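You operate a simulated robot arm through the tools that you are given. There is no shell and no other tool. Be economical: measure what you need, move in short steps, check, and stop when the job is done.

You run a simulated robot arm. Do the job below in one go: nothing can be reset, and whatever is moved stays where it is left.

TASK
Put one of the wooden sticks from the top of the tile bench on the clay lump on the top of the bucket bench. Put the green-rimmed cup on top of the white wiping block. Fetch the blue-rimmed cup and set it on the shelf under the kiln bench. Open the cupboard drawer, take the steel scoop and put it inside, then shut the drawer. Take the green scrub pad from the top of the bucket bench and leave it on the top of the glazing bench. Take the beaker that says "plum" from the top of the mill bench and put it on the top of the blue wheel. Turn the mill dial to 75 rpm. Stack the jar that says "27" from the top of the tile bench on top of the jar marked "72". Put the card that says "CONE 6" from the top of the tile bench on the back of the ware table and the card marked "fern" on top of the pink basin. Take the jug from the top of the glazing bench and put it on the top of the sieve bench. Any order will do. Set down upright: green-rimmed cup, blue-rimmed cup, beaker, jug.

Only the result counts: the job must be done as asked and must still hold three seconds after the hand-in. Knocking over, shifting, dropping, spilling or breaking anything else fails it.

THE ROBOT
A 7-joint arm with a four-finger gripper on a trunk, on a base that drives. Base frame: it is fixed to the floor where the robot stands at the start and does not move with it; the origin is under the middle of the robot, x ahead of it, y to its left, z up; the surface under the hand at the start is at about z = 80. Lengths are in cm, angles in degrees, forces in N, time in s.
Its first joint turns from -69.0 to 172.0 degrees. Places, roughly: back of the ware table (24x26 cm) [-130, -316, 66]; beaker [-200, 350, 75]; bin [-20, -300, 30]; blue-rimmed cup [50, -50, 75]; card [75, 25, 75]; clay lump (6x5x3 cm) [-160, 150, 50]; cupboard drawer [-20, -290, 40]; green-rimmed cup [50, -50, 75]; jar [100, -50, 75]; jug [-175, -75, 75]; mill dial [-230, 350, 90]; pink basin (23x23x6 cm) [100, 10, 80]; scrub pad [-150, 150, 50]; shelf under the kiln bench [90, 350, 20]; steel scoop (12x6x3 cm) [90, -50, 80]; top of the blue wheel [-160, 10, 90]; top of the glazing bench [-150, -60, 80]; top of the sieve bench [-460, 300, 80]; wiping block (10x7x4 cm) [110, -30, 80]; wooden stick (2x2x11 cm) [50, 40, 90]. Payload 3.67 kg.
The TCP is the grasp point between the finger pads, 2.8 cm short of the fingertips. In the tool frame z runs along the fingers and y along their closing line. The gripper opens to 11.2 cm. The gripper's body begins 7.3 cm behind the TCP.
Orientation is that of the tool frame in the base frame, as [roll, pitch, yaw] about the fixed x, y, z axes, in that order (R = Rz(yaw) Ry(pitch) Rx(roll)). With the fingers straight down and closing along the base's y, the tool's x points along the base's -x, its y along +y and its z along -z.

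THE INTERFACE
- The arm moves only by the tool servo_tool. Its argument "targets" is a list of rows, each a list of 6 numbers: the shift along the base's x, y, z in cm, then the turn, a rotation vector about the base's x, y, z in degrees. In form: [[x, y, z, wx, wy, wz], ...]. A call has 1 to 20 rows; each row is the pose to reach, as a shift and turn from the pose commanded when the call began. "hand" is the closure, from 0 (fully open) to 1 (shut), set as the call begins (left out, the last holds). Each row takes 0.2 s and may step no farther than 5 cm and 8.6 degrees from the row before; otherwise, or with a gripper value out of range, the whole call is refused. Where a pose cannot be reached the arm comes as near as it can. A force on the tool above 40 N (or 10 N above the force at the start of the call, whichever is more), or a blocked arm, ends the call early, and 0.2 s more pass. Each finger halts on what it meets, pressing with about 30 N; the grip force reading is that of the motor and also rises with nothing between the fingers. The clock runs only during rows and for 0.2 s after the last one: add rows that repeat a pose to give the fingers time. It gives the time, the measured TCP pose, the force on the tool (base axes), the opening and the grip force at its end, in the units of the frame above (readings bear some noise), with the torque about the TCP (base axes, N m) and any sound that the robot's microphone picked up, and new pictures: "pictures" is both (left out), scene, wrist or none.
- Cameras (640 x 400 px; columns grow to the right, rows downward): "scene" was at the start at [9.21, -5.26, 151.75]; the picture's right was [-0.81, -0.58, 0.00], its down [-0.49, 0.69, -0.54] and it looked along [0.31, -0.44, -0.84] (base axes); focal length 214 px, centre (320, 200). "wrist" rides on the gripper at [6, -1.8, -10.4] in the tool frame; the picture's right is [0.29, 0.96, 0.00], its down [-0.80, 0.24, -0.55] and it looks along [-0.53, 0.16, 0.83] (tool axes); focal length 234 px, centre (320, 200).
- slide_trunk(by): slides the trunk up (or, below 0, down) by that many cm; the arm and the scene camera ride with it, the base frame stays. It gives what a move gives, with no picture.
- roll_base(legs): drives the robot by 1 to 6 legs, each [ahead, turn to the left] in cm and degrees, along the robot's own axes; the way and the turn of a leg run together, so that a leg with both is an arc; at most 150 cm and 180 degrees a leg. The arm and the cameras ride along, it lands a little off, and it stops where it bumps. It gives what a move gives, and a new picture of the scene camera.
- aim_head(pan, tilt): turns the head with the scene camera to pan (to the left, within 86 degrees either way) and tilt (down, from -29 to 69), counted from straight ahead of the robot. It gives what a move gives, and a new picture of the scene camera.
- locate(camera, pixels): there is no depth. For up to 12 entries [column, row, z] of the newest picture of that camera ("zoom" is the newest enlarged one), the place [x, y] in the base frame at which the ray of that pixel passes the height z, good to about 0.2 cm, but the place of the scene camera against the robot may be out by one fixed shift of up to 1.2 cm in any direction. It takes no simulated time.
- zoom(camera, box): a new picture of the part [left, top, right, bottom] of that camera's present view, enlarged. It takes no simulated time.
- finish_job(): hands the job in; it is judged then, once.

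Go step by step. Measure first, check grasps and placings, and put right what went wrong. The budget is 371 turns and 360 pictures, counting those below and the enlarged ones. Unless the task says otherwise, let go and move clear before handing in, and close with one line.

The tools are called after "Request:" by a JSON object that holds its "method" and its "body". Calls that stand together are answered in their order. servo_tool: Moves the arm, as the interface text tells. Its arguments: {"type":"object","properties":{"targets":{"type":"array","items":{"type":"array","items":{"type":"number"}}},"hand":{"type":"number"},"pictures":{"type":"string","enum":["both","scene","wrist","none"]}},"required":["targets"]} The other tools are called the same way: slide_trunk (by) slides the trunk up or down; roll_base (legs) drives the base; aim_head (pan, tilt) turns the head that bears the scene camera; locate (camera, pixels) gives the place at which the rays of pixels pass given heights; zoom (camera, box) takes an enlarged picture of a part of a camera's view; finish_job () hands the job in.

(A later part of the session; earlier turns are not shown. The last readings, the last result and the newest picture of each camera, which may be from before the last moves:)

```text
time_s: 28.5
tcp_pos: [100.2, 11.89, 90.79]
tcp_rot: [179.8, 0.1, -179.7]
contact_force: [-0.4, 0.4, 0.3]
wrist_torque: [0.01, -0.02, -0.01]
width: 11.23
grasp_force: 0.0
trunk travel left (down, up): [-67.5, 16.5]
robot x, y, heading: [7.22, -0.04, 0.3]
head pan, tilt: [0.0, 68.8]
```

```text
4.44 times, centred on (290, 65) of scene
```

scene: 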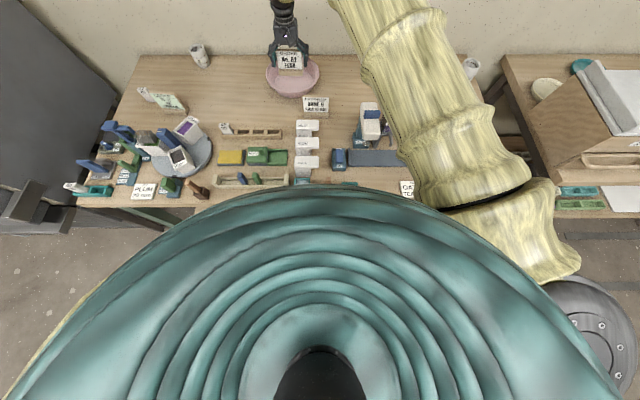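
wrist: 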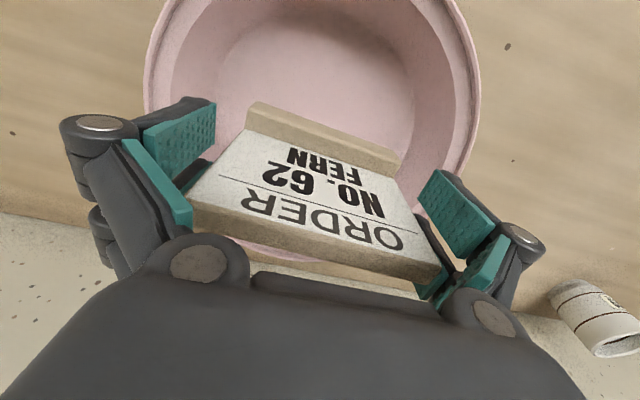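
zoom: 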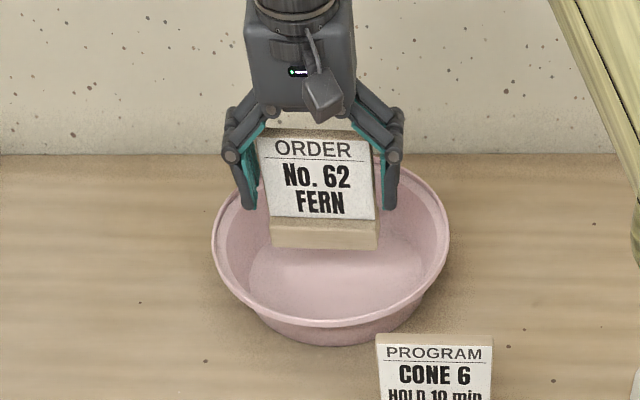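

The card stands on its own. I'll raise the hand straight up and retract toward the robot.

Request:
{"method": "servo_tool", "body": {"targets": [[0, 0, 4, 0, 0, 0], [0, 0, 8, 0, 0, 0], [0, 0, 12, 0, 0, 0], [-4, -2, 14, 0, 0, 0], [-8, -4, 16, 0, 0, 0], [-12, -6, 18, 0, 0, 0], [-16, -8, 20, 0, 0, 0], [-20, -10, 22, 0, 0, 0], [-24, -12, 24, 0, 0, 0], [-28, -13, 24, 0, 0, 0], [-32, -14, 24, 0, 0, 0], [-36, -14, 24, 0, 0, 0]], "pictures": "scene"}}

```text
time_s: 31.1
tcp_pos: [64.17, -1.65, 115.01]
tcp_rot: [179.8, 0.1, -179.7]
contact_force: [0.1, 0.3, 0.0]
wrist_torque: [-0.01, 0.02, 0.0]
width: 11.19
grasp_force: 0.1
trunk travel left (down, up): [-67.5, 16.5]
robot x, y, heading: [6.97, -0.38, 0.1]
head pan, tilt: [0.0, 68.8]
```

scene: 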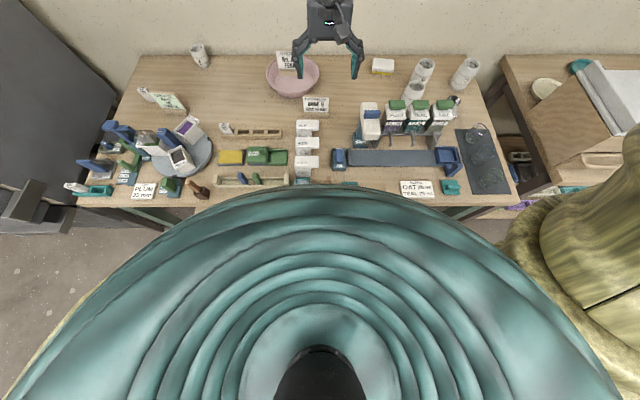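

Hand is clear. I'll reposition the robot to y≈-36 facing the bench.

Request:
{"method": "roll_base", "body": {"legs": [[-12, 0], [0, -90], [36, 0], [0, 90], [12, 0]]}}

```text
time_s: 42.6
tcp_pos: [65.18, -37.93, 114.63]
tcp_rot: [179.7, 0.0, -180.0]
contact_force: [0.0, -1.4, -0.6]
wrist_torque: [0.0, 0.06, 0.02]
width: 11.19
grasp_force: 0.1
trunk travel left (down, up): [-67.5, 16.5]
robot x, y, heading: [7.92, -36.19, -0.2]
head pan, tilt: [0.0, 68.8]
```

scene: 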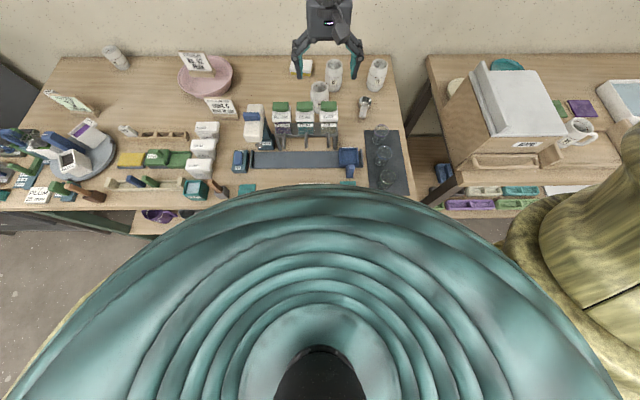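

Request:
{"method": "zoom", "body": {"camera": "scene", "box": [280, 40, 420, 130]}}

Request:
{"method": "locate", "body": {"camera": "zoom", "pixels": [[245, 105, 91], [440, 110, 91], [182, 215, 91], [385, 275, 82], [375, 320, 82], [97, 120, 84]]}}

```text
4.44 times, centred on (350, 85) of scene
```

zoom: 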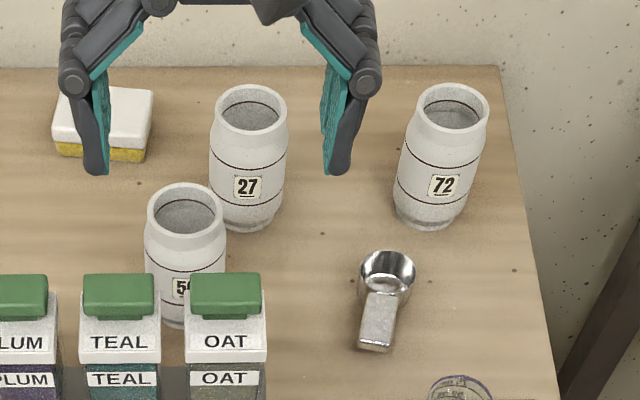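

```text
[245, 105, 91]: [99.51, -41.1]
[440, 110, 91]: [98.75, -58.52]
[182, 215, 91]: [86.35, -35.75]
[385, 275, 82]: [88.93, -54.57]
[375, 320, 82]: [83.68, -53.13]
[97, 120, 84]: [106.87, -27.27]
```

Rear jar reads 27, right jar 72, and the front one 5x. I'll move the hand near jar 27 for a wrist view.

Request:
{"method": "servo_tool", "body": {"targets": [[4.5, -0.5, -1, 0, 0, 0], [9, -1, -2, 0, 0, 0], [13.5, -1.5, -3, 0, 0, 0], [18, -2, -4, 0, 0, 0], [22, -3, -6, 0, 0, 0], [26, -3, -8, 0, 0, 0], [26, -3, -8, 0, 0, 0]], "pictures": "wrist"}}

```text
time_s: 44.2
tcp_pos: [90.94, -41.12, 107.0]
tcp_rot: [179.9, 0.1, -180.0]
contact_force: [-0.8, -0.7, 0.5]
wrist_torque: [0.01, -0.02, 0.01]
width: 11.22
grasp_force: 0.0
trunk travel left (down, up): [-67.5, 16.5]
robot x, y, heading: [8.32, -36.19, -0.4]
head pan, tilt: [0.0, 68.8]
```

wrist: 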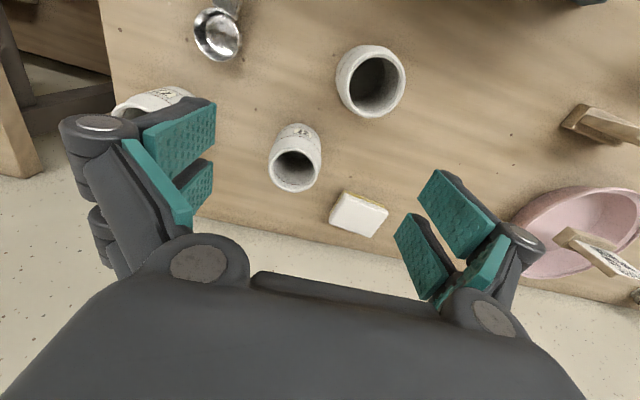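

Request:
{"method": "zoom", "body": {"camera": "wrist", "box": [250, 30, 420, 240]}}

Request:
{"method": "locate", "body": {"camera": "wrist", "pixels": [[295, 170, 91], [271, 172, 91], [318, 172, 91], [299, 127, 80], [371, 80, 91], [356, 215, 84], [340, 185, 80], [395, 205, 80]]}}

```text
1.90 times, centred on (335, 135) of wrist
```

zoom: 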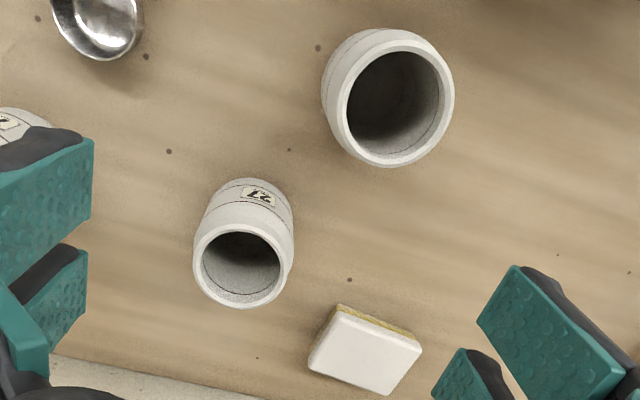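

```text
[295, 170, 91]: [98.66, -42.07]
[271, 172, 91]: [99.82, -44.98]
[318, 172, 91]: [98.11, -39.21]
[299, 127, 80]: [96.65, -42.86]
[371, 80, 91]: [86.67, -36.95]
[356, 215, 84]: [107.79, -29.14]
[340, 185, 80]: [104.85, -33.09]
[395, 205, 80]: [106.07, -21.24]
```

Request:
{"method": "servo_tool", "body": {"targets": [[3, -0.5, -3, 0, 0, 0], [6, -1, -6, 0, 0, 0], [7.4, -1, -8.5, 0, 0, 0], [7.4, -1, -8.5, 0, 0, 0]], "pictures": "wrist"}}

```text
time_s: 45.2
tcp_pos: [98.35, -42.04, 98.44]
tcp_rot: [179.8, 0.0, 179.9]
contact_force: [-0.2, -0.4, 0.3]
wrist_torque: [-0.01, -0.03, 0.0]
width: 11.21
grasp_force: 0.0
trunk travel left (down, up): [-67.5, 16.5]
robot x, y, heading: [7.8, -36.25, -0.1]
head pan, tilt: [0.0, 68.8]
```

wrist: 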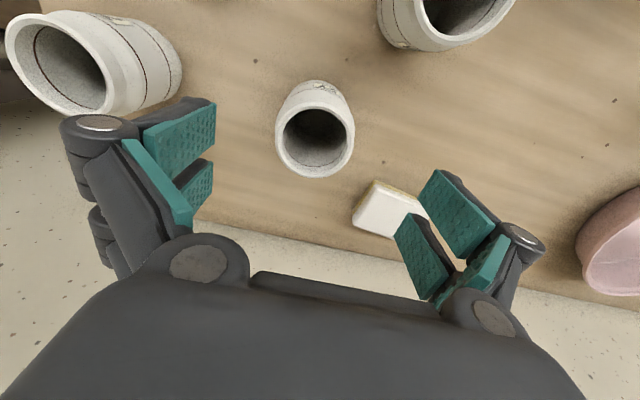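

Request:
{"method": "locate", "body": {"camera": "wrist", "pixels": [[314, 142, 91], [314, 142, 89], [275, 140, 91], [354, 140, 91], [57, 62, 91], [57, 62, 94], [455, 5, 91]]}}

```text
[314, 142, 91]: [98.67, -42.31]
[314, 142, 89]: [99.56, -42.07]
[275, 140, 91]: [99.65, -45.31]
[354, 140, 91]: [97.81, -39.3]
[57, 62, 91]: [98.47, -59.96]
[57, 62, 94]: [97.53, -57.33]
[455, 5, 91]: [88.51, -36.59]
```

Rim of jar 27 at (98.65,-42.3). I'll descend over it and grip.

Request:
{"method": "servo_tool", "body": {"targets": [[0.2, -0.2, -3, 0, 0, 0], [0.2, -0.2, -6, 0, 0, 0], [0.2, -0.2, -9, 0, 0, 0], [0.2, -0.2, -11.4, 0, 0, 0], [0.2, -0.2, -11.4, 0, 0, 0]], "pictures": "none"}}

Request:
{"method": "servo_tool", "body": {"targets": [[0, 0, 0, 0, 0, 0], [0, 0, 0, 0, 0, 0], [0, 0, 0, 0, 0, 0]], "hand": 1, "pictures": "both"}}

```text
time_s: 46.4
tcp_pos: [98.67, -42.13, 86.91]
tcp_rot: [179.8, 0.0, 180.0]
contact_force: [-0.2, 0.6, 0.4]
wrist_torque: [0.05, -0.05, 0.01]
width: 11.21
grasp_force: 0.0
trunk travel left (down, up): [-67.5, 16.5]
robot x, y, heading: [7.4, -36.16, -0.0]
head pan, tilt: [0.0, 68.8]
```

```text
time_s: 47.2
tcp_pos: [98.7, -42.11, 86.93]
tcp_rot: [179.7, 0.0, -180.0]
contact_force: [-1.7, -1.7, 1.7]
wrist_torque: [0.05, 0.05, 0.07]
width: 7.09
grasp_force: 29.9
trunk travel left (down, up): [-67.5, 16.5]
robot x, y, heading: [7.65, -36.14, -0.4]
head pan, tilt: [0.0, 68.8]
```

scene: 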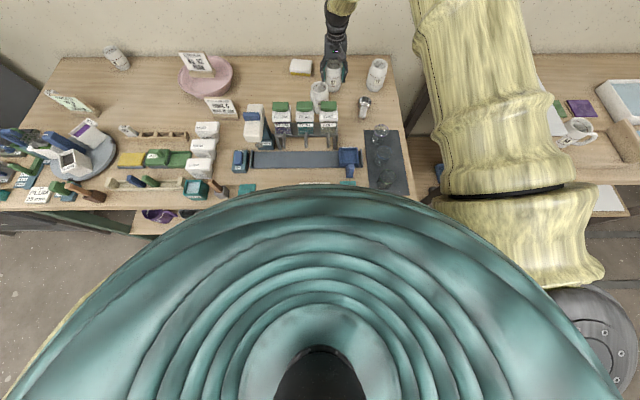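
wrist: 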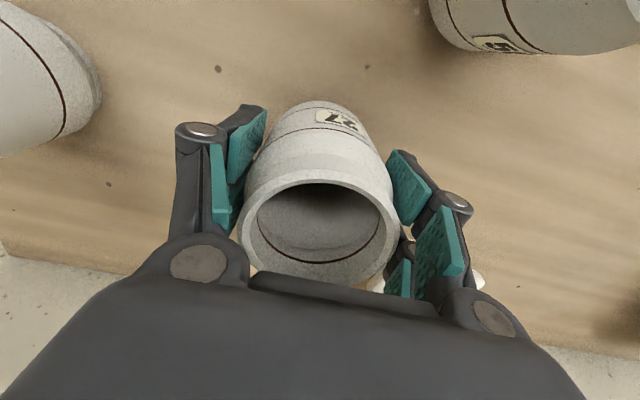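

Jar 27 is held at width 7.09. I'll lift it and move part way toward jar 72 for a look.

Request:
{"method": "servo_tool", "body": {"targets": [[0, 0, 4, 0, 0, 0], [0, 0, 8, 0, 0, 0], [0, 0, 12, 0, 0, 0], [0, 0, 16, 0, 0, 0], [-2, -4, 17, 0, 0, 0], [-4, -8, 17, 0, 0, 0], [-5, -12, 17, 0, 0, 0], [-5, -12, 17, 0, 0, 0]], "pictures": "both"}}

```text
time_s: 49.0
tcp_pos: [93.81, -53.97, 103.93]
tcp_rot: [179.9, -0.1, 180.0]
contact_force: [-0.4, 1.6, -3.7]
wrist_torque: [-0.06, -0.01, -0.03]
width: 7.1
grasp_force: 29.9
trunk travel left (down, up): [-67.5, 16.5]
robot x, y, heading: [7.99, -35.95, -0.3]
head pan, tilt: [0.0, 68.8]
```

scene: 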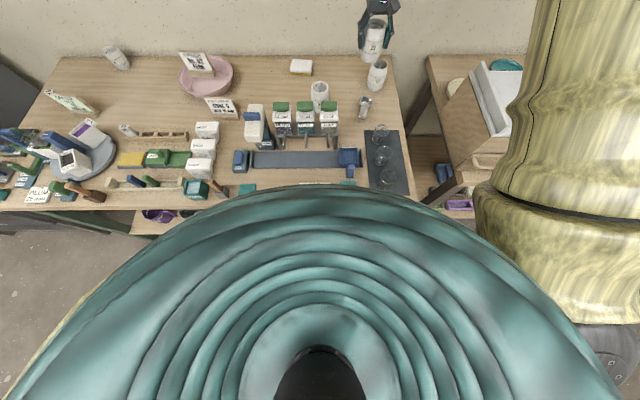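
wrist: 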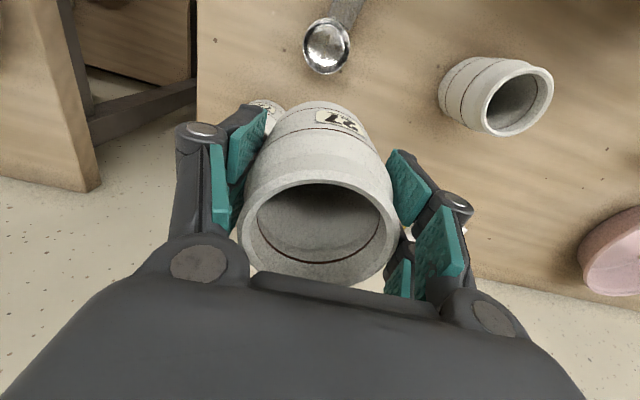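

Jar 72 is hidden behind the held jar. I'll back off to get a clear view of its rim.

Request:
{"method": "servo_tool", "body": {"targets": [[-3, 3, 0, 0, 0, 0], [-6, 6, 0, 0, 0, 0], [-9, 9, 0, 0, 0, 0], [-9, 9, 0, 0, 0, 0]], "pictures": "wrist"}}

Request:
{"method": "zoom", "body": {"camera": "scene", "box": [320, 20, 420, 110]}}

```text
time_s: 50.0
tcp_pos: [84.48, -45.2, 103.75]
tcp_rot: [179.6, -0.1, 179.9]
contact_force: [-0.4, -0.7, -3.5]
wrist_torque: [0.02, 0.05, 0.02]
width: 7.09
grasp_force: 29.7
trunk travel left (down, up): [-67.5, 16.5]
robot x, y, heading: [7.74, -36.16, -0.2]
head pan, tilt: [0.0, 68.8]
```

wrist: 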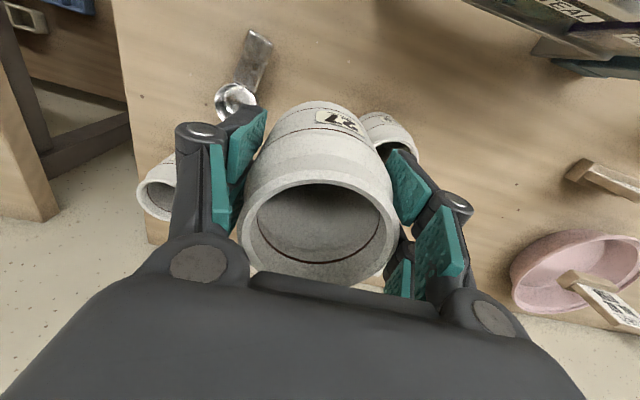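

```text
4.44 times, centred on (370, 65) of scene
```

zoom: 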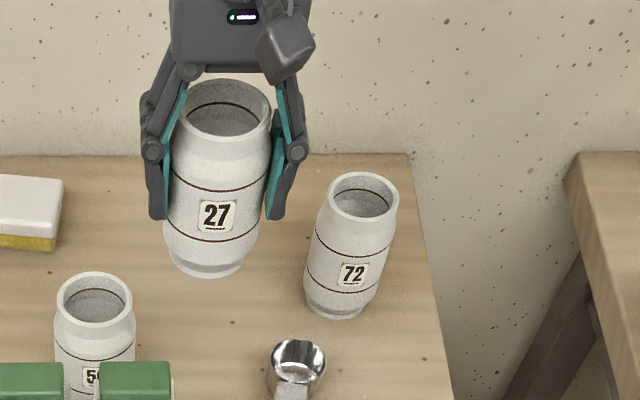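

Request:
{"method": "locate", "body": {"camera": "zoom", "pixels": [[228, 108, 107.8], [363, 196, 91], [363, 196, 92], [337, 308, 80], [208, 265, 97], [95, 300, 91]]}}

Request:
{"method": "locate", "body": {"camera": "wrist", "pixels": [[158, 190, 91], [137, 195, 91], [391, 130, 91]]}}

```text
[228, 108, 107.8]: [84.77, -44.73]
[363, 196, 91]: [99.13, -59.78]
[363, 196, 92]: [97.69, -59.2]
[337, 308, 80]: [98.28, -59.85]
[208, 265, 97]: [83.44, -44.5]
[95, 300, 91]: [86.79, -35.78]
```

```text
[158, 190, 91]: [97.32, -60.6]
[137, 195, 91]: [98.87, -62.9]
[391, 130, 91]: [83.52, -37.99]
```

The rim estimates give jar 72 at about (98.2,-60.0). I'll take another wrist view from its other side to tighten this.

Request:
{"method": "servo_tool", "body": {"targets": [[-1, -4.5, 0, 0, 0, 0], [-1, -9, 0, 0, 0, 0], [-1, -13.5, 0, 0, 0, 0], [-1, -18, 0, 0, 0, 0], [1, -22, 0, 0, 0, 0], [4, -25, 0, 0, 0, 0], [4, -25, 0, 0, 0, 0]], "pictures": "wrist"}}

```text
time_s: 51.6
tcp_pos: [88.83, -70.17, 103.85]
tcp_rot: [179.8, 0.0, -180.0]
contact_force: [-0.9, -0.2, -2.0]
wrist_torque: [-0.05, -0.01, 0.02]
width: 7.11
grasp_force: 30.2
trunk travel left (down, up): [-67.5, 16.5]
robot x, y, heading: [7.54, -35.91, -0.3]
head pan, tilt: [0.0, 68.8]
```

wrist: 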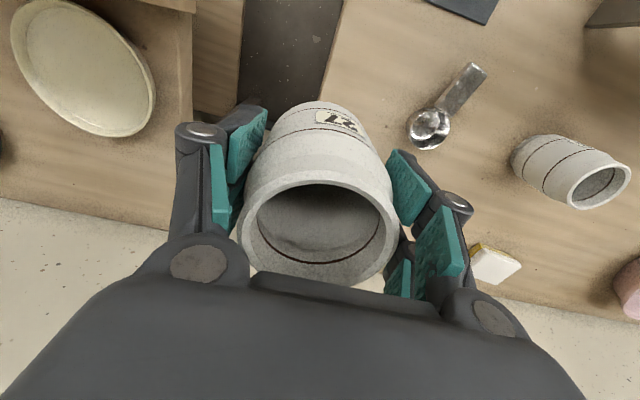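

Request:
{"method": "servo_tool", "body": {"targets": [[3, -0.5, 0, 0, 0, 0], [6, -1, 0, 0, 0, 0], [7.5, -1.3, 0, 0, 0, 0], [7.5, -1.3, 0, 0, 0, 0]], "pictures": "wrist"}}

```text
time_s: 52.6
tcp_pos: [96.17, -71.59, 103.84]
tcp_rot: [179.8, 0.0, -180.0]
contact_force: [0.0, 0.4, -2.2]
wrist_torque: [0.02, 0.0, -0.01]
width: 7.12
grasp_force: 30.1
trunk travel left (down, up): [-67.5, 16.5]
robot x, y, heading: [7.92, -36.35, -0.0]
head pan, tilt: [0.0, 68.8]
```

wrist: 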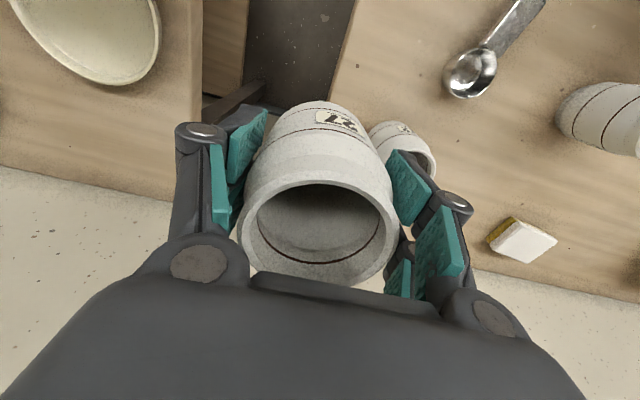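

Request:
{"method": "zoom", "body": {"camera": "wrist", "box": [350, 100, 470, 200]}}

```text
4.00 times, centred on (410, 150) of wrist
```

zoom: 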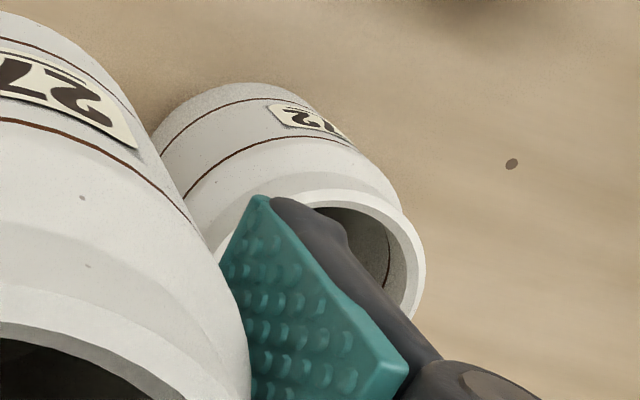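

Request:
{"method": "locate", "body": {"camera": "zoom", "pixels": [[300, 190, 91], [345, 193, 91], [385, 215, 91], [412, 248, 91], [425, 285, 91], [418, 315, 91]]}}

```text
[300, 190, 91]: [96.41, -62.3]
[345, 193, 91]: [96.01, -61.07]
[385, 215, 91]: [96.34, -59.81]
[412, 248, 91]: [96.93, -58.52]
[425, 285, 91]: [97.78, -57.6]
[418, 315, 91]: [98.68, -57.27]
```

Rim arc fit gives jar 72 at (98.8,-60.15). I'll move over it and descend gently.

Request:
{"method": "servo_tool", "body": {"targets": [[1, 4, 0, 0, 0, 0], [2, 8, 0, 0, 0, 0], [2.6, 11.5, 0, 0, 0, 0], [2.6, 11.5, 0, 0, 0, 0], [2.6, 11.5, -2, 0, 0, 0], [2.6, 11.5, -3, 0, 0, 0], [2.6, 11.5, -3, 0, 0, 0]], "pictures": "both"}}

Request:
{"method": "zoom", "body": {"camera": "scene", "box": [320, 20, 420, 110]}}

```text
time_s: 54.2
tcp_pos: [98.71, -60.08, 100.78]
tcp_rot: [179.7, -0.1, -179.9]
contact_force: [0.5, -0.3, -2.8]
wrist_torque: [0.02, 0.03, 0.01]
width: 7.12
grasp_force: 28.9
trunk travel left (down, up): [-67.5, 16.5]
robot x, y, heading: [7.92, -36.36, -0.4]
head pan, tilt: [0.0, 68.8]
```

scene: 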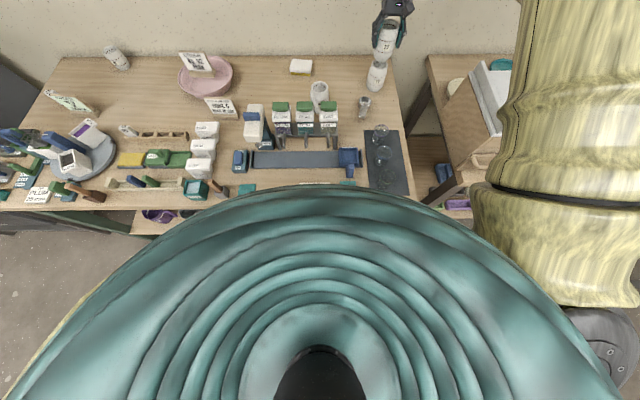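
wrist: 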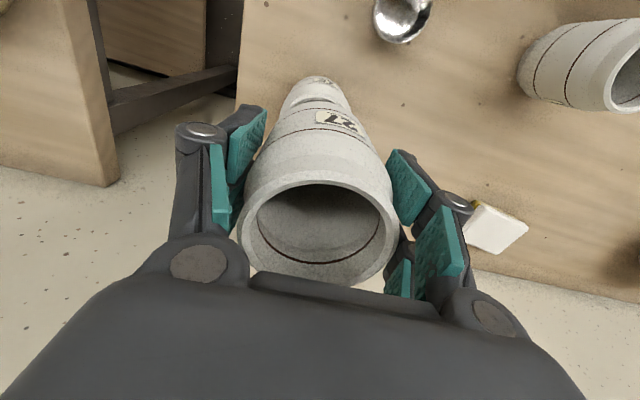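

```text
4.44 times, centred on (370, 65) of scene
```

zoom: 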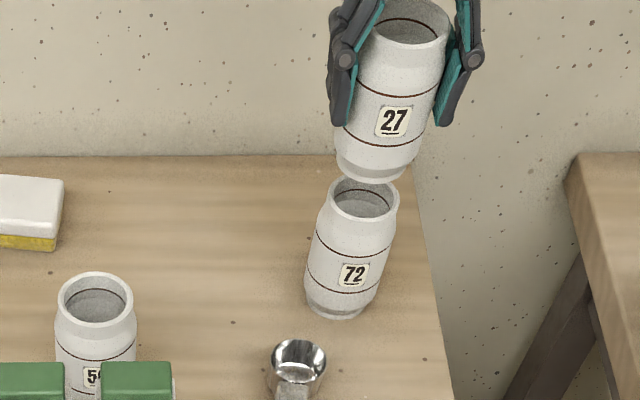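

The jars look aligned. I'll lower until contact.

Request:
{"method": "servo_tool", "body": {"targets": [[0.2, 0, -1, 0, 0, 0], [0.2, 0, -1.8, 0, 0, 0], [0.2, 0, -2.3, 0, 0, 0], [0.2, 0, -2.8, 0, 0, 0], [0.2, 0, -3.2, 0, 0, 0], [0.2, 0, -3.6, 0, 0, 0]], "pictures": "both"}}

Request:
{"method": "zoom", "body": {"camera": "scene", "box": [320, 20, 420, 110]}}

```text
time_s: 55.6
tcp_pos: [98.91, -59.97, 97.48]
tcp_rot: [179.8, 0.1, -180.0]
contact_force: [0.6, -1.7, 7.9]
wrist_torque: [0.03, 0.2, 0.01]
width: 7.11
grasp_force: 30.3
trunk travel left (down, up): [-67.5, 16.5]
robot x, y, heading: [7.74, -35.9, -0.2]
head pan, tilt: [0.0, 68.8]
```

scene: 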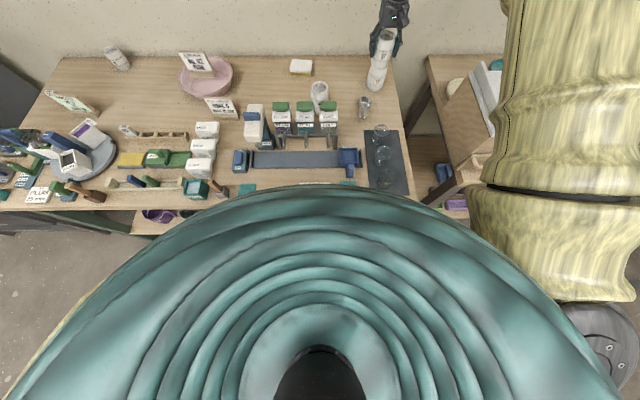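
wrist: 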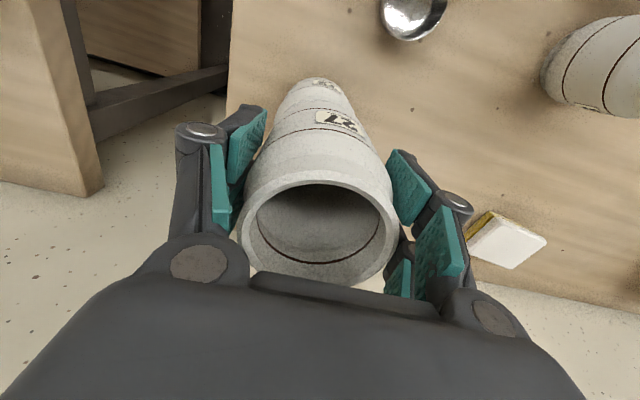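

```text
4.44 times, centred on (370, 65) of scene
```

zoom: 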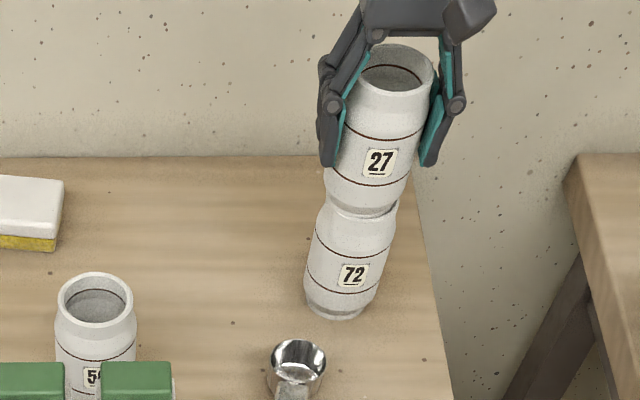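

Aligned with ~10 N contact. Release gently.

Request:
{"method": "servo_tool", "body": {"targets": [[0, 0, -0.1, 0, 0, 0], [0, 0, -0.1, 0, 0, 0]], "hand": 0.75, "pictures": "none"}}

Request:
{"method": "servo_tool", "body": {"targets": [[0, 0, 0, 0, 0, 0], [0, 0, 0, 0, 0, 0], [0, 0, 0, 0, 0, 0]], "hand": 0, "pictures": "wrist"}}

Request:
{"method": "zoom", "body": {"camera": "scene", "box": [320, 20, 420, 110]}}

```text
time_s: 56.2
tcp_pos: [98.77, -60.0, 97.42]
tcp_rot: [179.8, 0.1, -179.9]
contact_force: [5.5, -2.5, 17.9]
wrist_torque: [-0.07, -0.31, -0.06]
width: 7.13
grasp_force: 30.0
trunk travel left (down, up): [-67.5, 16.5]
robot x, y, heading: [7.77, -36.28, -0.3]
head pan, tilt: [0.0, 68.8]
```

```text
time_s: 57.0
tcp_pos: [98.81, -59.93, 97.11]
tcp_rot: [179.8, -0.1, -180.0]
contact_force: [-0.2, -0.4, -0.4]
wrist_torque: [0.02, 0.0, 0.01]
width: 11.2
grasp_force: 0.0
trunk travel left (down, up): [-67.5, 16.5]
robot x, y, heading: [7.81, -36.15, -0.3]
head pan, tilt: [0.0, 68.8]
```

wrist: 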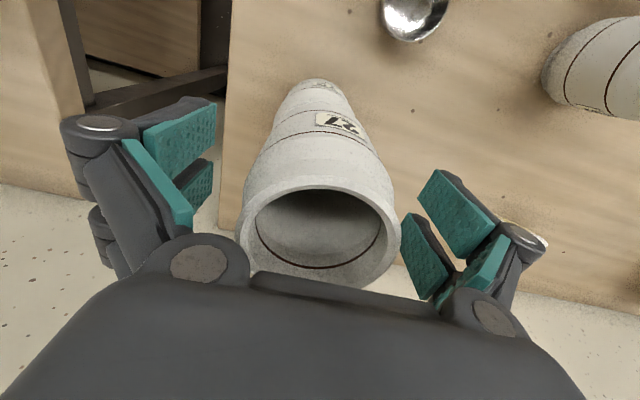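

```text
4.44 times, centred on (370, 65) of scene
```

zoom: 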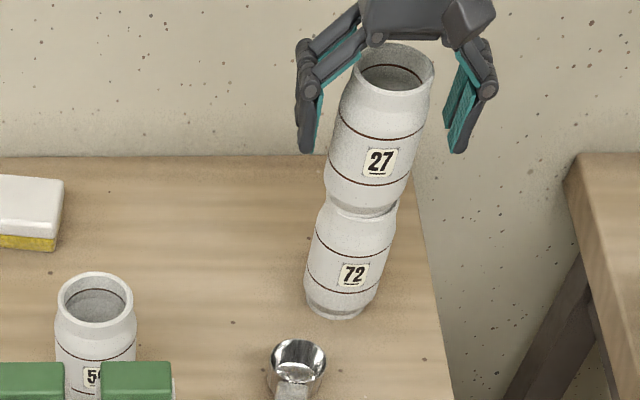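

Jar 27 sits squarely on 72. I'll rise and go back to view the green-rimmed cup.

Request:
{"method": "servo_tool", "body": {"targets": [[0, 0, 4, 0, 0, 0], [0, 0, 8, 0, 0, 0], [0, 0, 12, 0, 0, 0], [-4, 0, 14, 0, 0, 0], [-9, 0, 14, 0, 0, 0], [-14, 0, 14, 0, 0, 0], [-19, 0, 14, 0, 0, 0], [-24, 0, 13, 0, 0, 0], [-29, 0, 12, 0, 0, 0], [-34, 0, 11, 0, 0, 0], [-38, 0, 9, 0, 0, 0], [-42, 0, 8, 0, 0, 0], [-46, 0, 7, 0, 0, 0], [-50, 0, 6, 0, 0, 0], [-50, 0, 6, 0, 0, 0]], "pictures": "both"}}

```text
refused: row 8 steps farther than a row can; nothing moved
```

Request:
{"method": "servo_tool", "body": {"targets": [[0, 0, 4, 0, 0, 0], [0, 0, 8, 0, 0, 0], [0, 0, 12, 0, 0, 0], [-4, 0, 14, 0, 0, 0], [-8.8, 0, 14, 0, 0, 0], [-13.6, 0, 14, 0, 0, 0], [-18.4, 0, 14, 0, 0, 0], [-23, 0, 13, 0, 0, 0], [-27.6, 0, 12, 0, 0, 0], [-32.2, 0, 11, 0, 0, 0], [-36.6, 0, 9, 0, 0, 0], [-41, 0, 8, 0, 0, 0], [-45.5, 0, 7, 0, 0, 0], [-50, 0, 6, 0, 0, 0], [-50, 0, 6, 0, 0, 0]], "pictures": "both"}}

```text
time_s: 60.2
tcp_pos: [52.63, -59.94, 103.32]
tcp_rot: [179.8, -0.1, 180.0]
contact_force: [-0.3, 0.8, 0.6]
wrist_torque: [-0.02, -0.03, -0.03]
width: 11.18
grasp_force: 0.1
out of reach, approached as far as the arm can: row 14, 15
trunk travel left (down, up): [-67.5, 16.5]
robot x, y, heading: [7.64, -36.01, -0.2]
head pan, tilt: [0.0, 68.8]
```

scene: 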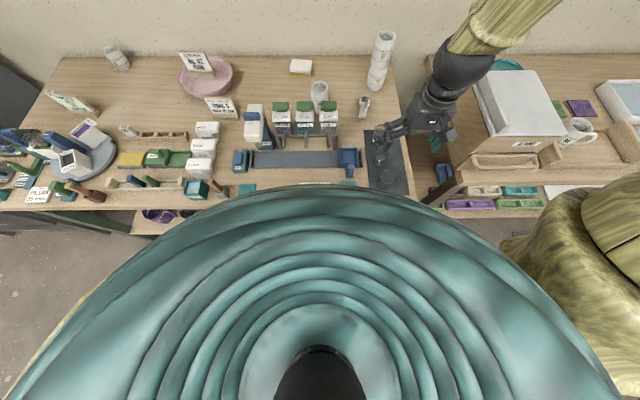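
wrist: 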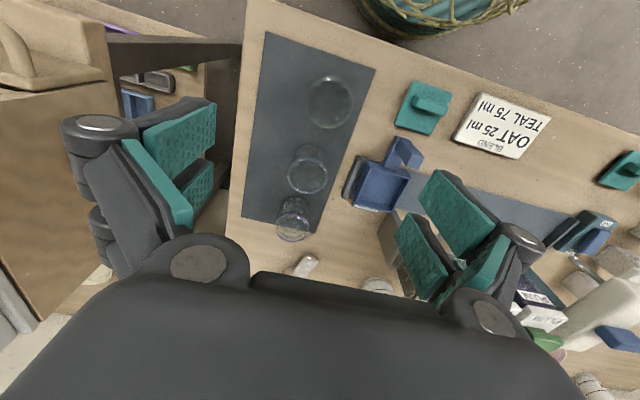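

Request:
{"method": "zoom", "body": {"camera": "wrist", "box": [240, 60, 400, 260]}}

```text
2.00 times, centred on (320, 160) of wrist
```

zoom: 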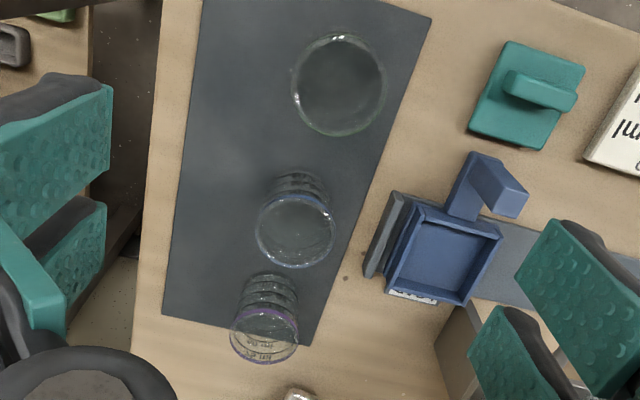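

Request:
{"method": "locate", "body": {"camera": "zoom", "pixels": [[339, 84, 87], [292, 84, 87], [387, 84, 87], [339, 84, 89], [295, 228, 87], [296, 185, 80], [255, 228, 87], [336, 228, 87], [265, 335, 87]]}}

Request:
{"method": "zoom", "body": {"camera": "scene", "box": [340, 110, 440, 200]}}

```text
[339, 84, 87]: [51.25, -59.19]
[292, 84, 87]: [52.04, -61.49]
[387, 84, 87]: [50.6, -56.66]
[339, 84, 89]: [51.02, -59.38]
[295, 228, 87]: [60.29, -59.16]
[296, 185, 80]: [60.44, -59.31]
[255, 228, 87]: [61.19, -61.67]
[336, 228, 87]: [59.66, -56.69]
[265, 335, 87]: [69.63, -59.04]
```

```text
4.44 times, centred on (390, 155) of scene
```

zoom: 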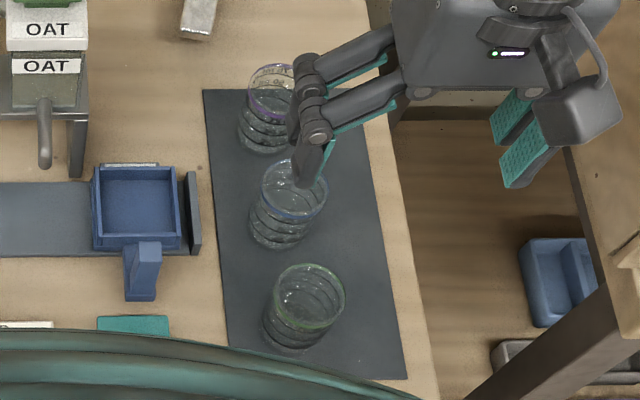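

Green cup rim centre ≈(51.2,-59.2), diameter ≈5.1 cm. I'll go down above it.

Request:
{"method": "servo_tool", "body": {"targets": [[0, 0.5, -3, 0, 0, 0], [0, 0.7, -6, 0, 0, 0], [0, 0.7, -6, 0, 0, 0]], "pictures": "wrist"}}

```text
time_s: 61.0
tcp_pos: [52.81, -59.52, 97.4]
tcp_rot: [179.7, 0.0, 180.0]
contact_force: [0.5, 0.2, 0.7]
wrist_torque: [0.01, -0.03, 0.03]
width: 11.21
grasp_force: 0.0
trunk travel left (down, up): [-67.5, 16.5]
robot x, y, heading: [7.42, -36.72, -0.6]
head pan, tilt: [0.0, 68.8]
```

wrist: 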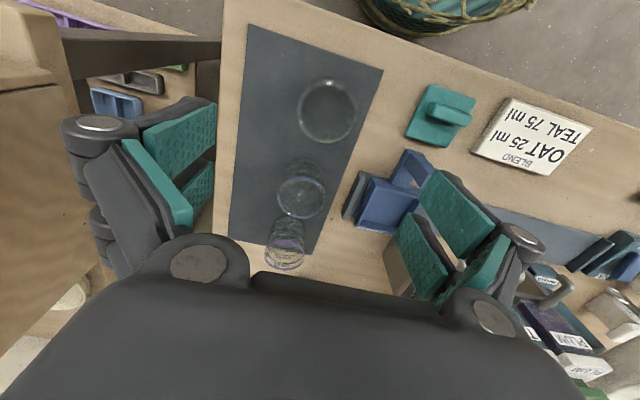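

Request:
{"method": "locate", "body": {"camera": "wrist", "pixels": [[327, 110, 87], [327, 110, 89], [302, 196, 87], [297, 110, 87], [357, 110, 87]]}}

Request:
{"method": "servo_tool", "body": {"targets": [[-0.8, 0.3, -3, 0, 0, 0], [-1.6, 0.3, -5, 0, 0, 0], [-1.6, 0.3, -5, 0, 0, 0]], "pictures": "wrist"}}

```text
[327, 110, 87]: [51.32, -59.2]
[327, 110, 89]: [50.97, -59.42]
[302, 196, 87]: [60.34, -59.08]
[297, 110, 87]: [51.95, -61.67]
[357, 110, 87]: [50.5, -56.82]
```

```text
time_s: 61.8
tcp_pos: [51.87, -59.11, 92.38]
tcp_rot: [179.8, 0.0, -180.0]
contact_force: [-0.2, 0.9, -0.3]
wrist_torque: [-0.01, 0.02, -0.01]
width: 11.2
grasp_force: 0.0
out of reach, approached as far as the arm can: row 2, 3
trunk travel left (down, up): [-67.5, 16.5]
robot x, y, heading: [7.67, -36.02, -0.3]
head pan, tilt: [0.0, 68.8]
```

wrist: 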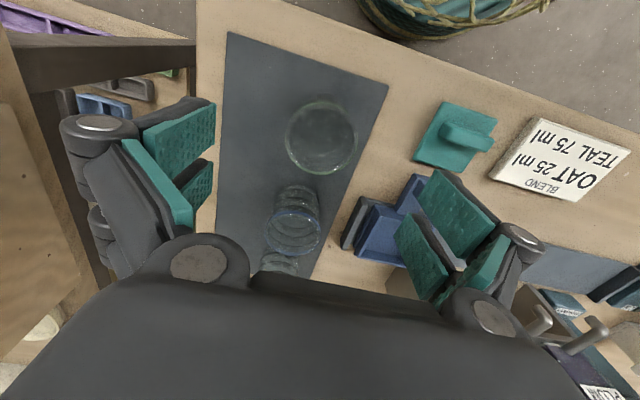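

Request:
{"method": "servo_tool", "body": {"targets": [[-0.3, 0, -3, 0, 0, 0], [-0.5, 0, -6, 0, 0, 0], [-0.5, 0, -7.7, 0, 0, 0], [-0.5, 0, -7.7, 0, 0, 0]], "pictures": "wrist"}}

```text
time_s: 62.8
tcp_pos: [51.48, -58.99, 84.67]
tcp_rot: [179.8, 0.0, -179.9]
contact_force: [0.2, 0.0, 0.2]
wrist_torque: [0.01, -0.03, 0.02]
width: 11.21
grasp_force: 0.0
trunk travel left (down, up): [-67.5, 16.5]
robot x, y, heading: [7.68, -35.77, 0.0]
head pan, tilt: [0.0, 68.8]
```

wrist: 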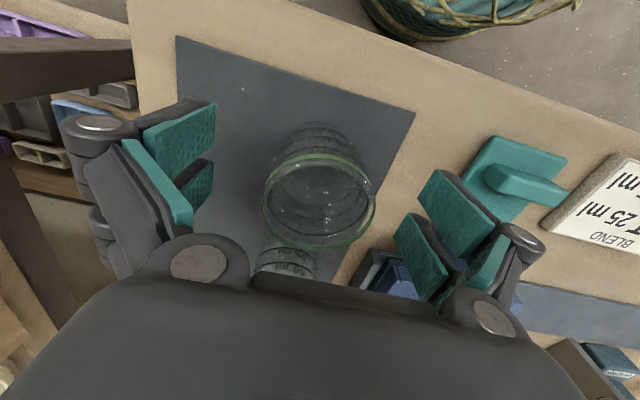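

Cup centred between the fingers with the green rim visible. Close.

Request:
{"method": "servo_tool", "body": {"targets": [[0, 0, 0, 0, 0, 0], [0, 0, 0, 0, 0, 0], [0, 0, 0, 0, 0, 0]], "hand": 1, "pictures": "wrist"}}

```text
time_s: 63.6
tcp_pos: [51.51, -59.05, 84.6]
tcp_rot: [179.7, 0.0, -179.9]
contact_force: [-0.8, 0.4, 1.8]
wrist_torque: [-0.01, 0.04, 0.0]
width: 4.63
grasp_force: 30.3
trunk travel left (down, up): [-67.5, 16.5]
robot x, y, heading: [7.59, -36.16, 0.0]
head pan, tilt: [0.0, 68.8]
```

wrist: 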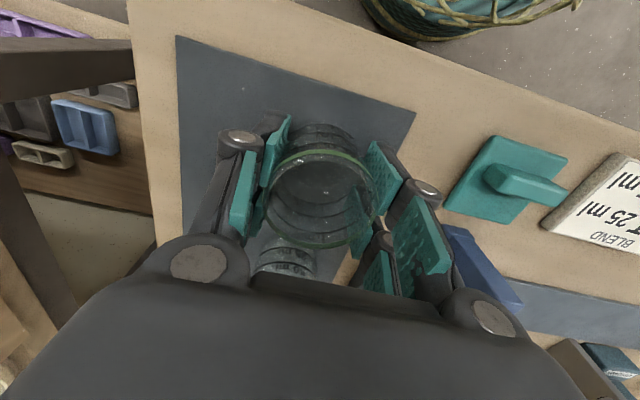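

Cup held (4.63). I'll lift it and carry it diagonally toward the wiping block, high over everything.

Request:
{"method": "servo_tool", "body": {"targets": [[0, 0, 4, 0, 0, 0], [0, 0, 8, 0, 0, 0], [0, 0, 12, 0, 0, 0], [1, 0, 16, 0, 0, 0], [3, 1, 20, 0, 0, 0], [5, 3, 23.5, 0, 0, 0], [8, 6, 24, 0, 0, 0], [11, 9, 24, 0, 0, 0], [14, 12, 24, 0, 0, 0], [17, 15, 24, 0, 0, 0], [20, 18, 24, 0, 0, 0], [23, 21, 24, 0, 0, 0], [26, 24, 24, 0, 0, 0], [29, 27, 24, 0, 0, 0], [32, 30, 24, 0, 0, 0], [36, 30.5, 24, 0, 0, 0], [40, 30.5, 24, 0, 0, 0], [40, 30.5, 24, 0, 0, 0]], "pictures": "both"}}

```text
time_s: 67.4
tcp_pos: [91.34, -28.52, 108.65]
tcp_rot: [179.9, 0.0, -180.0]
contact_force: [-0.4, -0.1, -0.1]
wrist_torque: [0.01, -0.02, -0.01]
width: 4.64
grasp_force: 30.3
out of reach, approached as far as the arm can: row 2, 3, 4
trunk travel left (down, up): [-67.5, 16.5]
robot x, y, heading: [7.76, -36.04, -0.2]
head pan, tilt: [0.0, 68.8]
```

scene: 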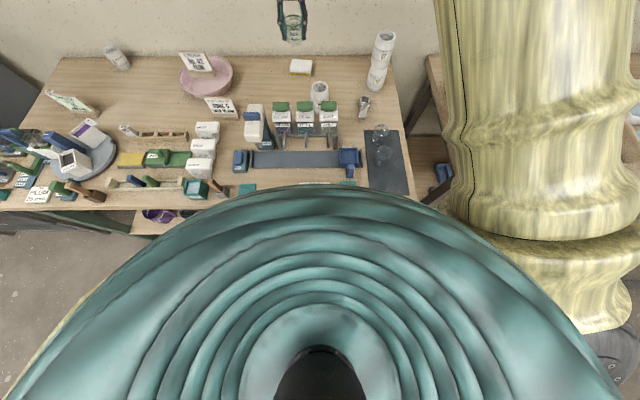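
wrist: 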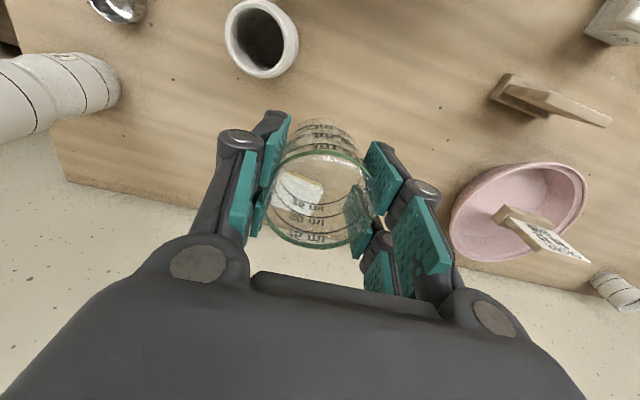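

Request:
{"method": "zoom", "body": {"camera": "scene", "box": [260, 20, 360, 110]}}

Request:
{"method": "locate", "body": {"camera": "wrist", "pixels": [[298, 193, 84], [275, 203, 84], [283, 178, 84], [324, 187, 84], [318, 212, 84]]}}

```text
4.44 times, centred on (310, 65) of scene
```

zoom: 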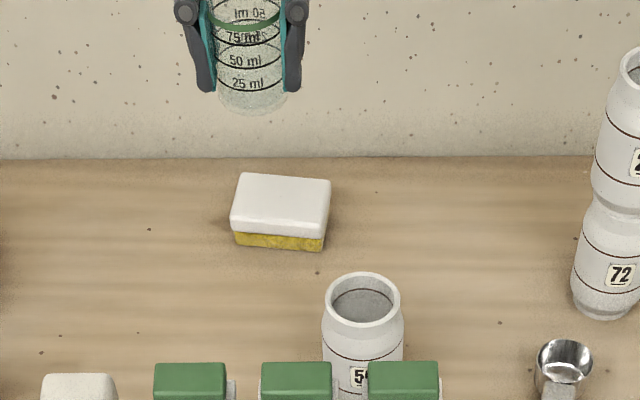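

```text
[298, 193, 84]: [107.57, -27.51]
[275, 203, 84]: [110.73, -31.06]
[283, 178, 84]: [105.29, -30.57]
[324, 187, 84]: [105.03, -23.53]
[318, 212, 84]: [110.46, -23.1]
```

Request:
{"method": "locate", "body": {"camera": "zoom", "pixels": [[282, 203, 84], [362, 300, 91], [240, 100, 104]]}}

```text
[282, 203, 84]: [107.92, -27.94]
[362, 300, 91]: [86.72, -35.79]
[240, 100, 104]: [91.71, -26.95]
```

Block centre ≈(107.4,-28.3). I'll try reaching it.

Request:
{"method": "servo_tool", "body": {"targets": [[4, 0, -2, 0, 0, 0], [8, 0, -4, 0, 0, 0], [12, 0, -7, 0, 0, 0], [15, 0.2, -10, 0, 0, 0], [16, 0.2, -12, 0, 0, 0], [16, 0.2, -12, 0, 0, 0]], "pictures": "both"}}

```text
time_s: 68.8
tcp_pos: [107.29, -28.36, 96.86]
tcp_rot: [179.8, 0.0, -180.0]
contact_force: [0.4, -0.1, -0.2]
wrist_torque: [0.02, -0.02, 0.02]
width: 4.66
grasp_force: 30.3
trunk travel left (down, up): [-67.5, 16.5]
robot x, y, heading: [7.75, -35.92, -0.4]
head pan, tilt: [0.0, 68.8]
```

scene: 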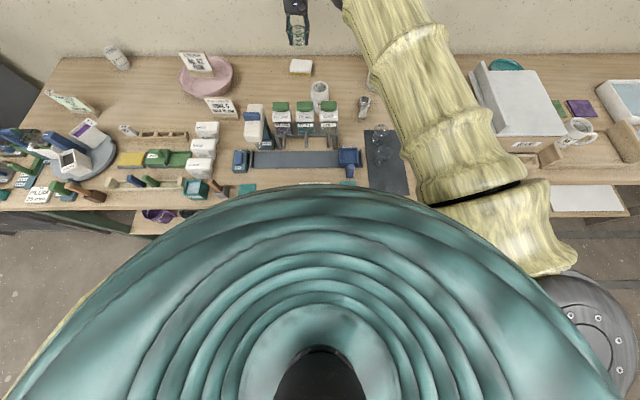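
wrist: 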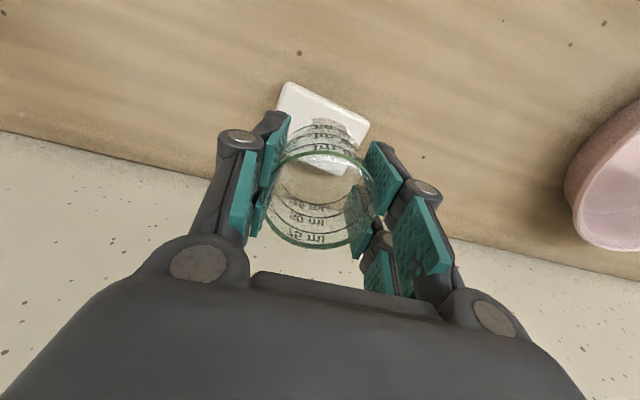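

Request:
{"method": "locate", "body": {"camera": "wrist", "pixels": [[288, 83, 84], [369, 120, 84], [346, 175, 84], [320, 128, 84]]}}

```text
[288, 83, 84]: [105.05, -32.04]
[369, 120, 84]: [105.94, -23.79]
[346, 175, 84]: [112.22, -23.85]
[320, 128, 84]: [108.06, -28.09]
```

Request:
{"method": "servo_tool", "body": {"targets": [[0.5, 0.2, -3, 0, 0, 0], [0.5, 0.2, -6, 0, 0, 0], [0.5, 0.2, -7.2, 0, 0, 0], [0.5, 0.2, -7.8, 0, 0, 0], [0.5, 0.2, -8.2, 0, 0, 0], [0.5, 0.2, -8.5, 0, 0, 0]], "pictures": "both"}}

Request:
{"method": "zoom", "body": {"camera": "scene", "box": [260, 20, 360, 110]}}

```text
time_s: 70.2
tcp_pos: [107.99, -28.12, 88.25]
tcp_rot: [179.8, 0.0, 179.9]
contact_force: [-0.5, 0.6, -0.7]
wrist_torque: [0.01, 0.0, -0.07]
width: 4.61
grasp_force: 29.7
trunk travel left (down, up): [-67.5, 16.5]
robot x, y, heading: [7.58, -36.1, -0.2]
head pan, tilt: [0.0, 68.8]
```

scene: 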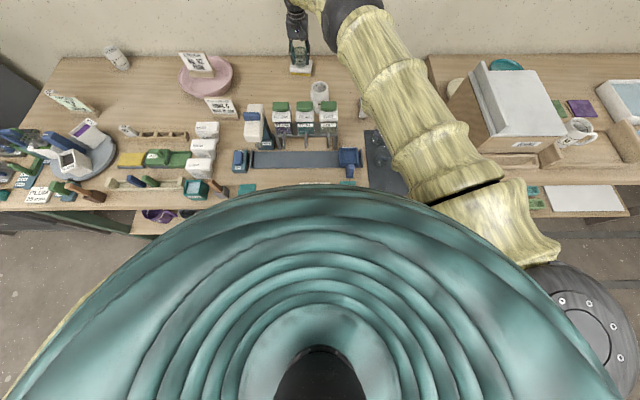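
wrist: 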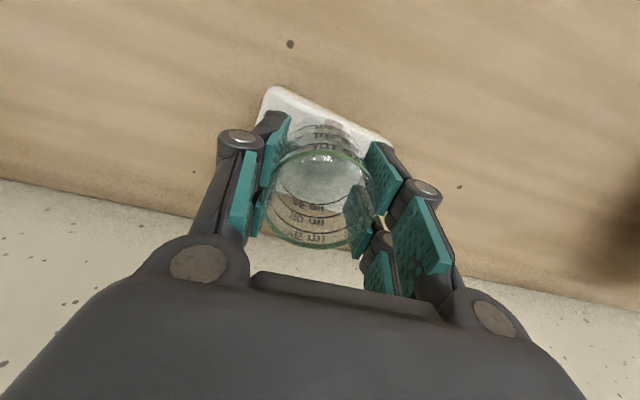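

```text
4.44 times, centred on (310, 65) of scene
```

zoom: 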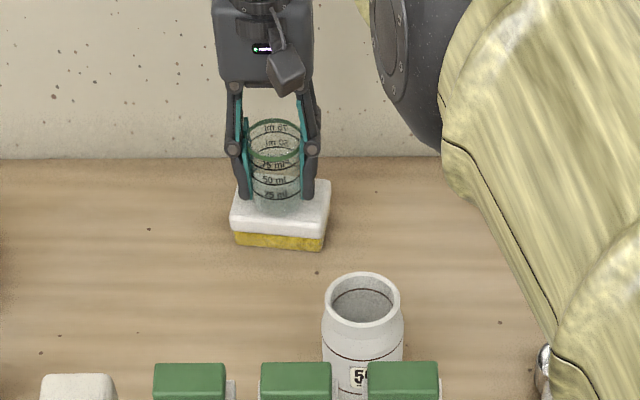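

Nearly touching and centred. Lower finely.

Request:
{"method": "servo_tool", "body": {"targets": [[0, 0, -0.3, 0, 0, 0], [0, 0, -0.5, 0, 0, 0], [0, 0, -0.7, 0, 0, 0], [0, 0, -0.9, 0, 0, 0]], "pictures": "none"}}

```text
time_s: 71.2
tcp_pos: [107.96, -28.33, 87.65]
tcp_rot: [179.9, 0.2, 180.0]
contact_force: [3.5, 1.6, 16.7]
wrist_torque: [-0.01, -0.09, -0.03]
width: 4.64
grasp_force: 29.9
trunk travel left (down, up): [-67.5, 16.5]
robot x, y, heading: [7.97, -36.21, -0.1]
head pan, tilt: [0.0, 68.8]
```

Contact at 16.7 N. Release and rise.

Request:
{"method": "servo_tool", "body": {"targets": [[0, 0, 0.3, 0, 0, 0], [0, 0, 0.3, 0, 0, 0], [0, 0, 0.3, 0, 0, 0]], "hand": 0, "pictures": "none"}}

Request:
{"method": "servo_tool", "body": {"targets": [[0, 0, 4, 0, 0, 0], [0, 0, 8, 0, 0, 0], [0, 0, 12, 0, 0, 0], [-3, 0, 16, 0, 0, 0], [-6, 0, 20, 0, 0, 0], [-10, -1, 21, 0, 0, 0]], "pictures": "wrist"}}

Request:
{"method": "zoom", "body": {"camera": "scene", "box": [260, 20, 360, 110]}}

```text
time_s: 72.0
tcp_pos: [107.93, -28.31, 87.63]
tcp_rot: [179.8, -0.1, 180.0]
contact_force: [-0.4, 0.0, 0.0]
wrist_torque: [0.01, -0.02, 0.02]
width: 11.21
grasp_force: 0.0
trunk travel left (down, up): [-67.5, 16.5]
robot x, y, heading: [7.61, -35.96, 0.0]
head pan, tilt: [0.0, 68.8]
```

```text
time_s: 73.4
tcp_pos: [97.74, -29.23, 109.18]
tcp_rot: [179.8, 0.1, -180.0]
contact_force: [-0.4, 0.9, 0.2]
wrist_torque: [0.04, -0.07, 0.0]
width: 11.21
grasp_force: 0.1
trunk travel left (down, up): [-67.5, 16.5]
robot x, y, heading: [8.06, -35.99, 0.0]
head pan, tilt: [0.0, 68.8]
```

wrist: 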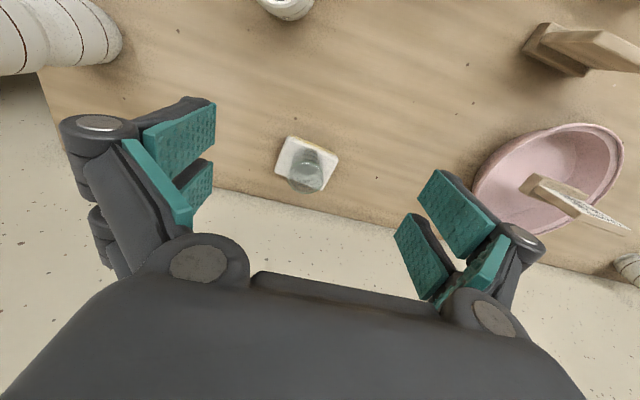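

```text
4.44 times, centred on (310, 65) of scene
```

zoom: 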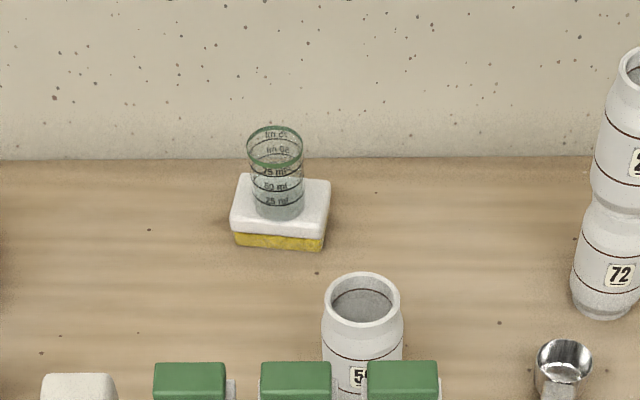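

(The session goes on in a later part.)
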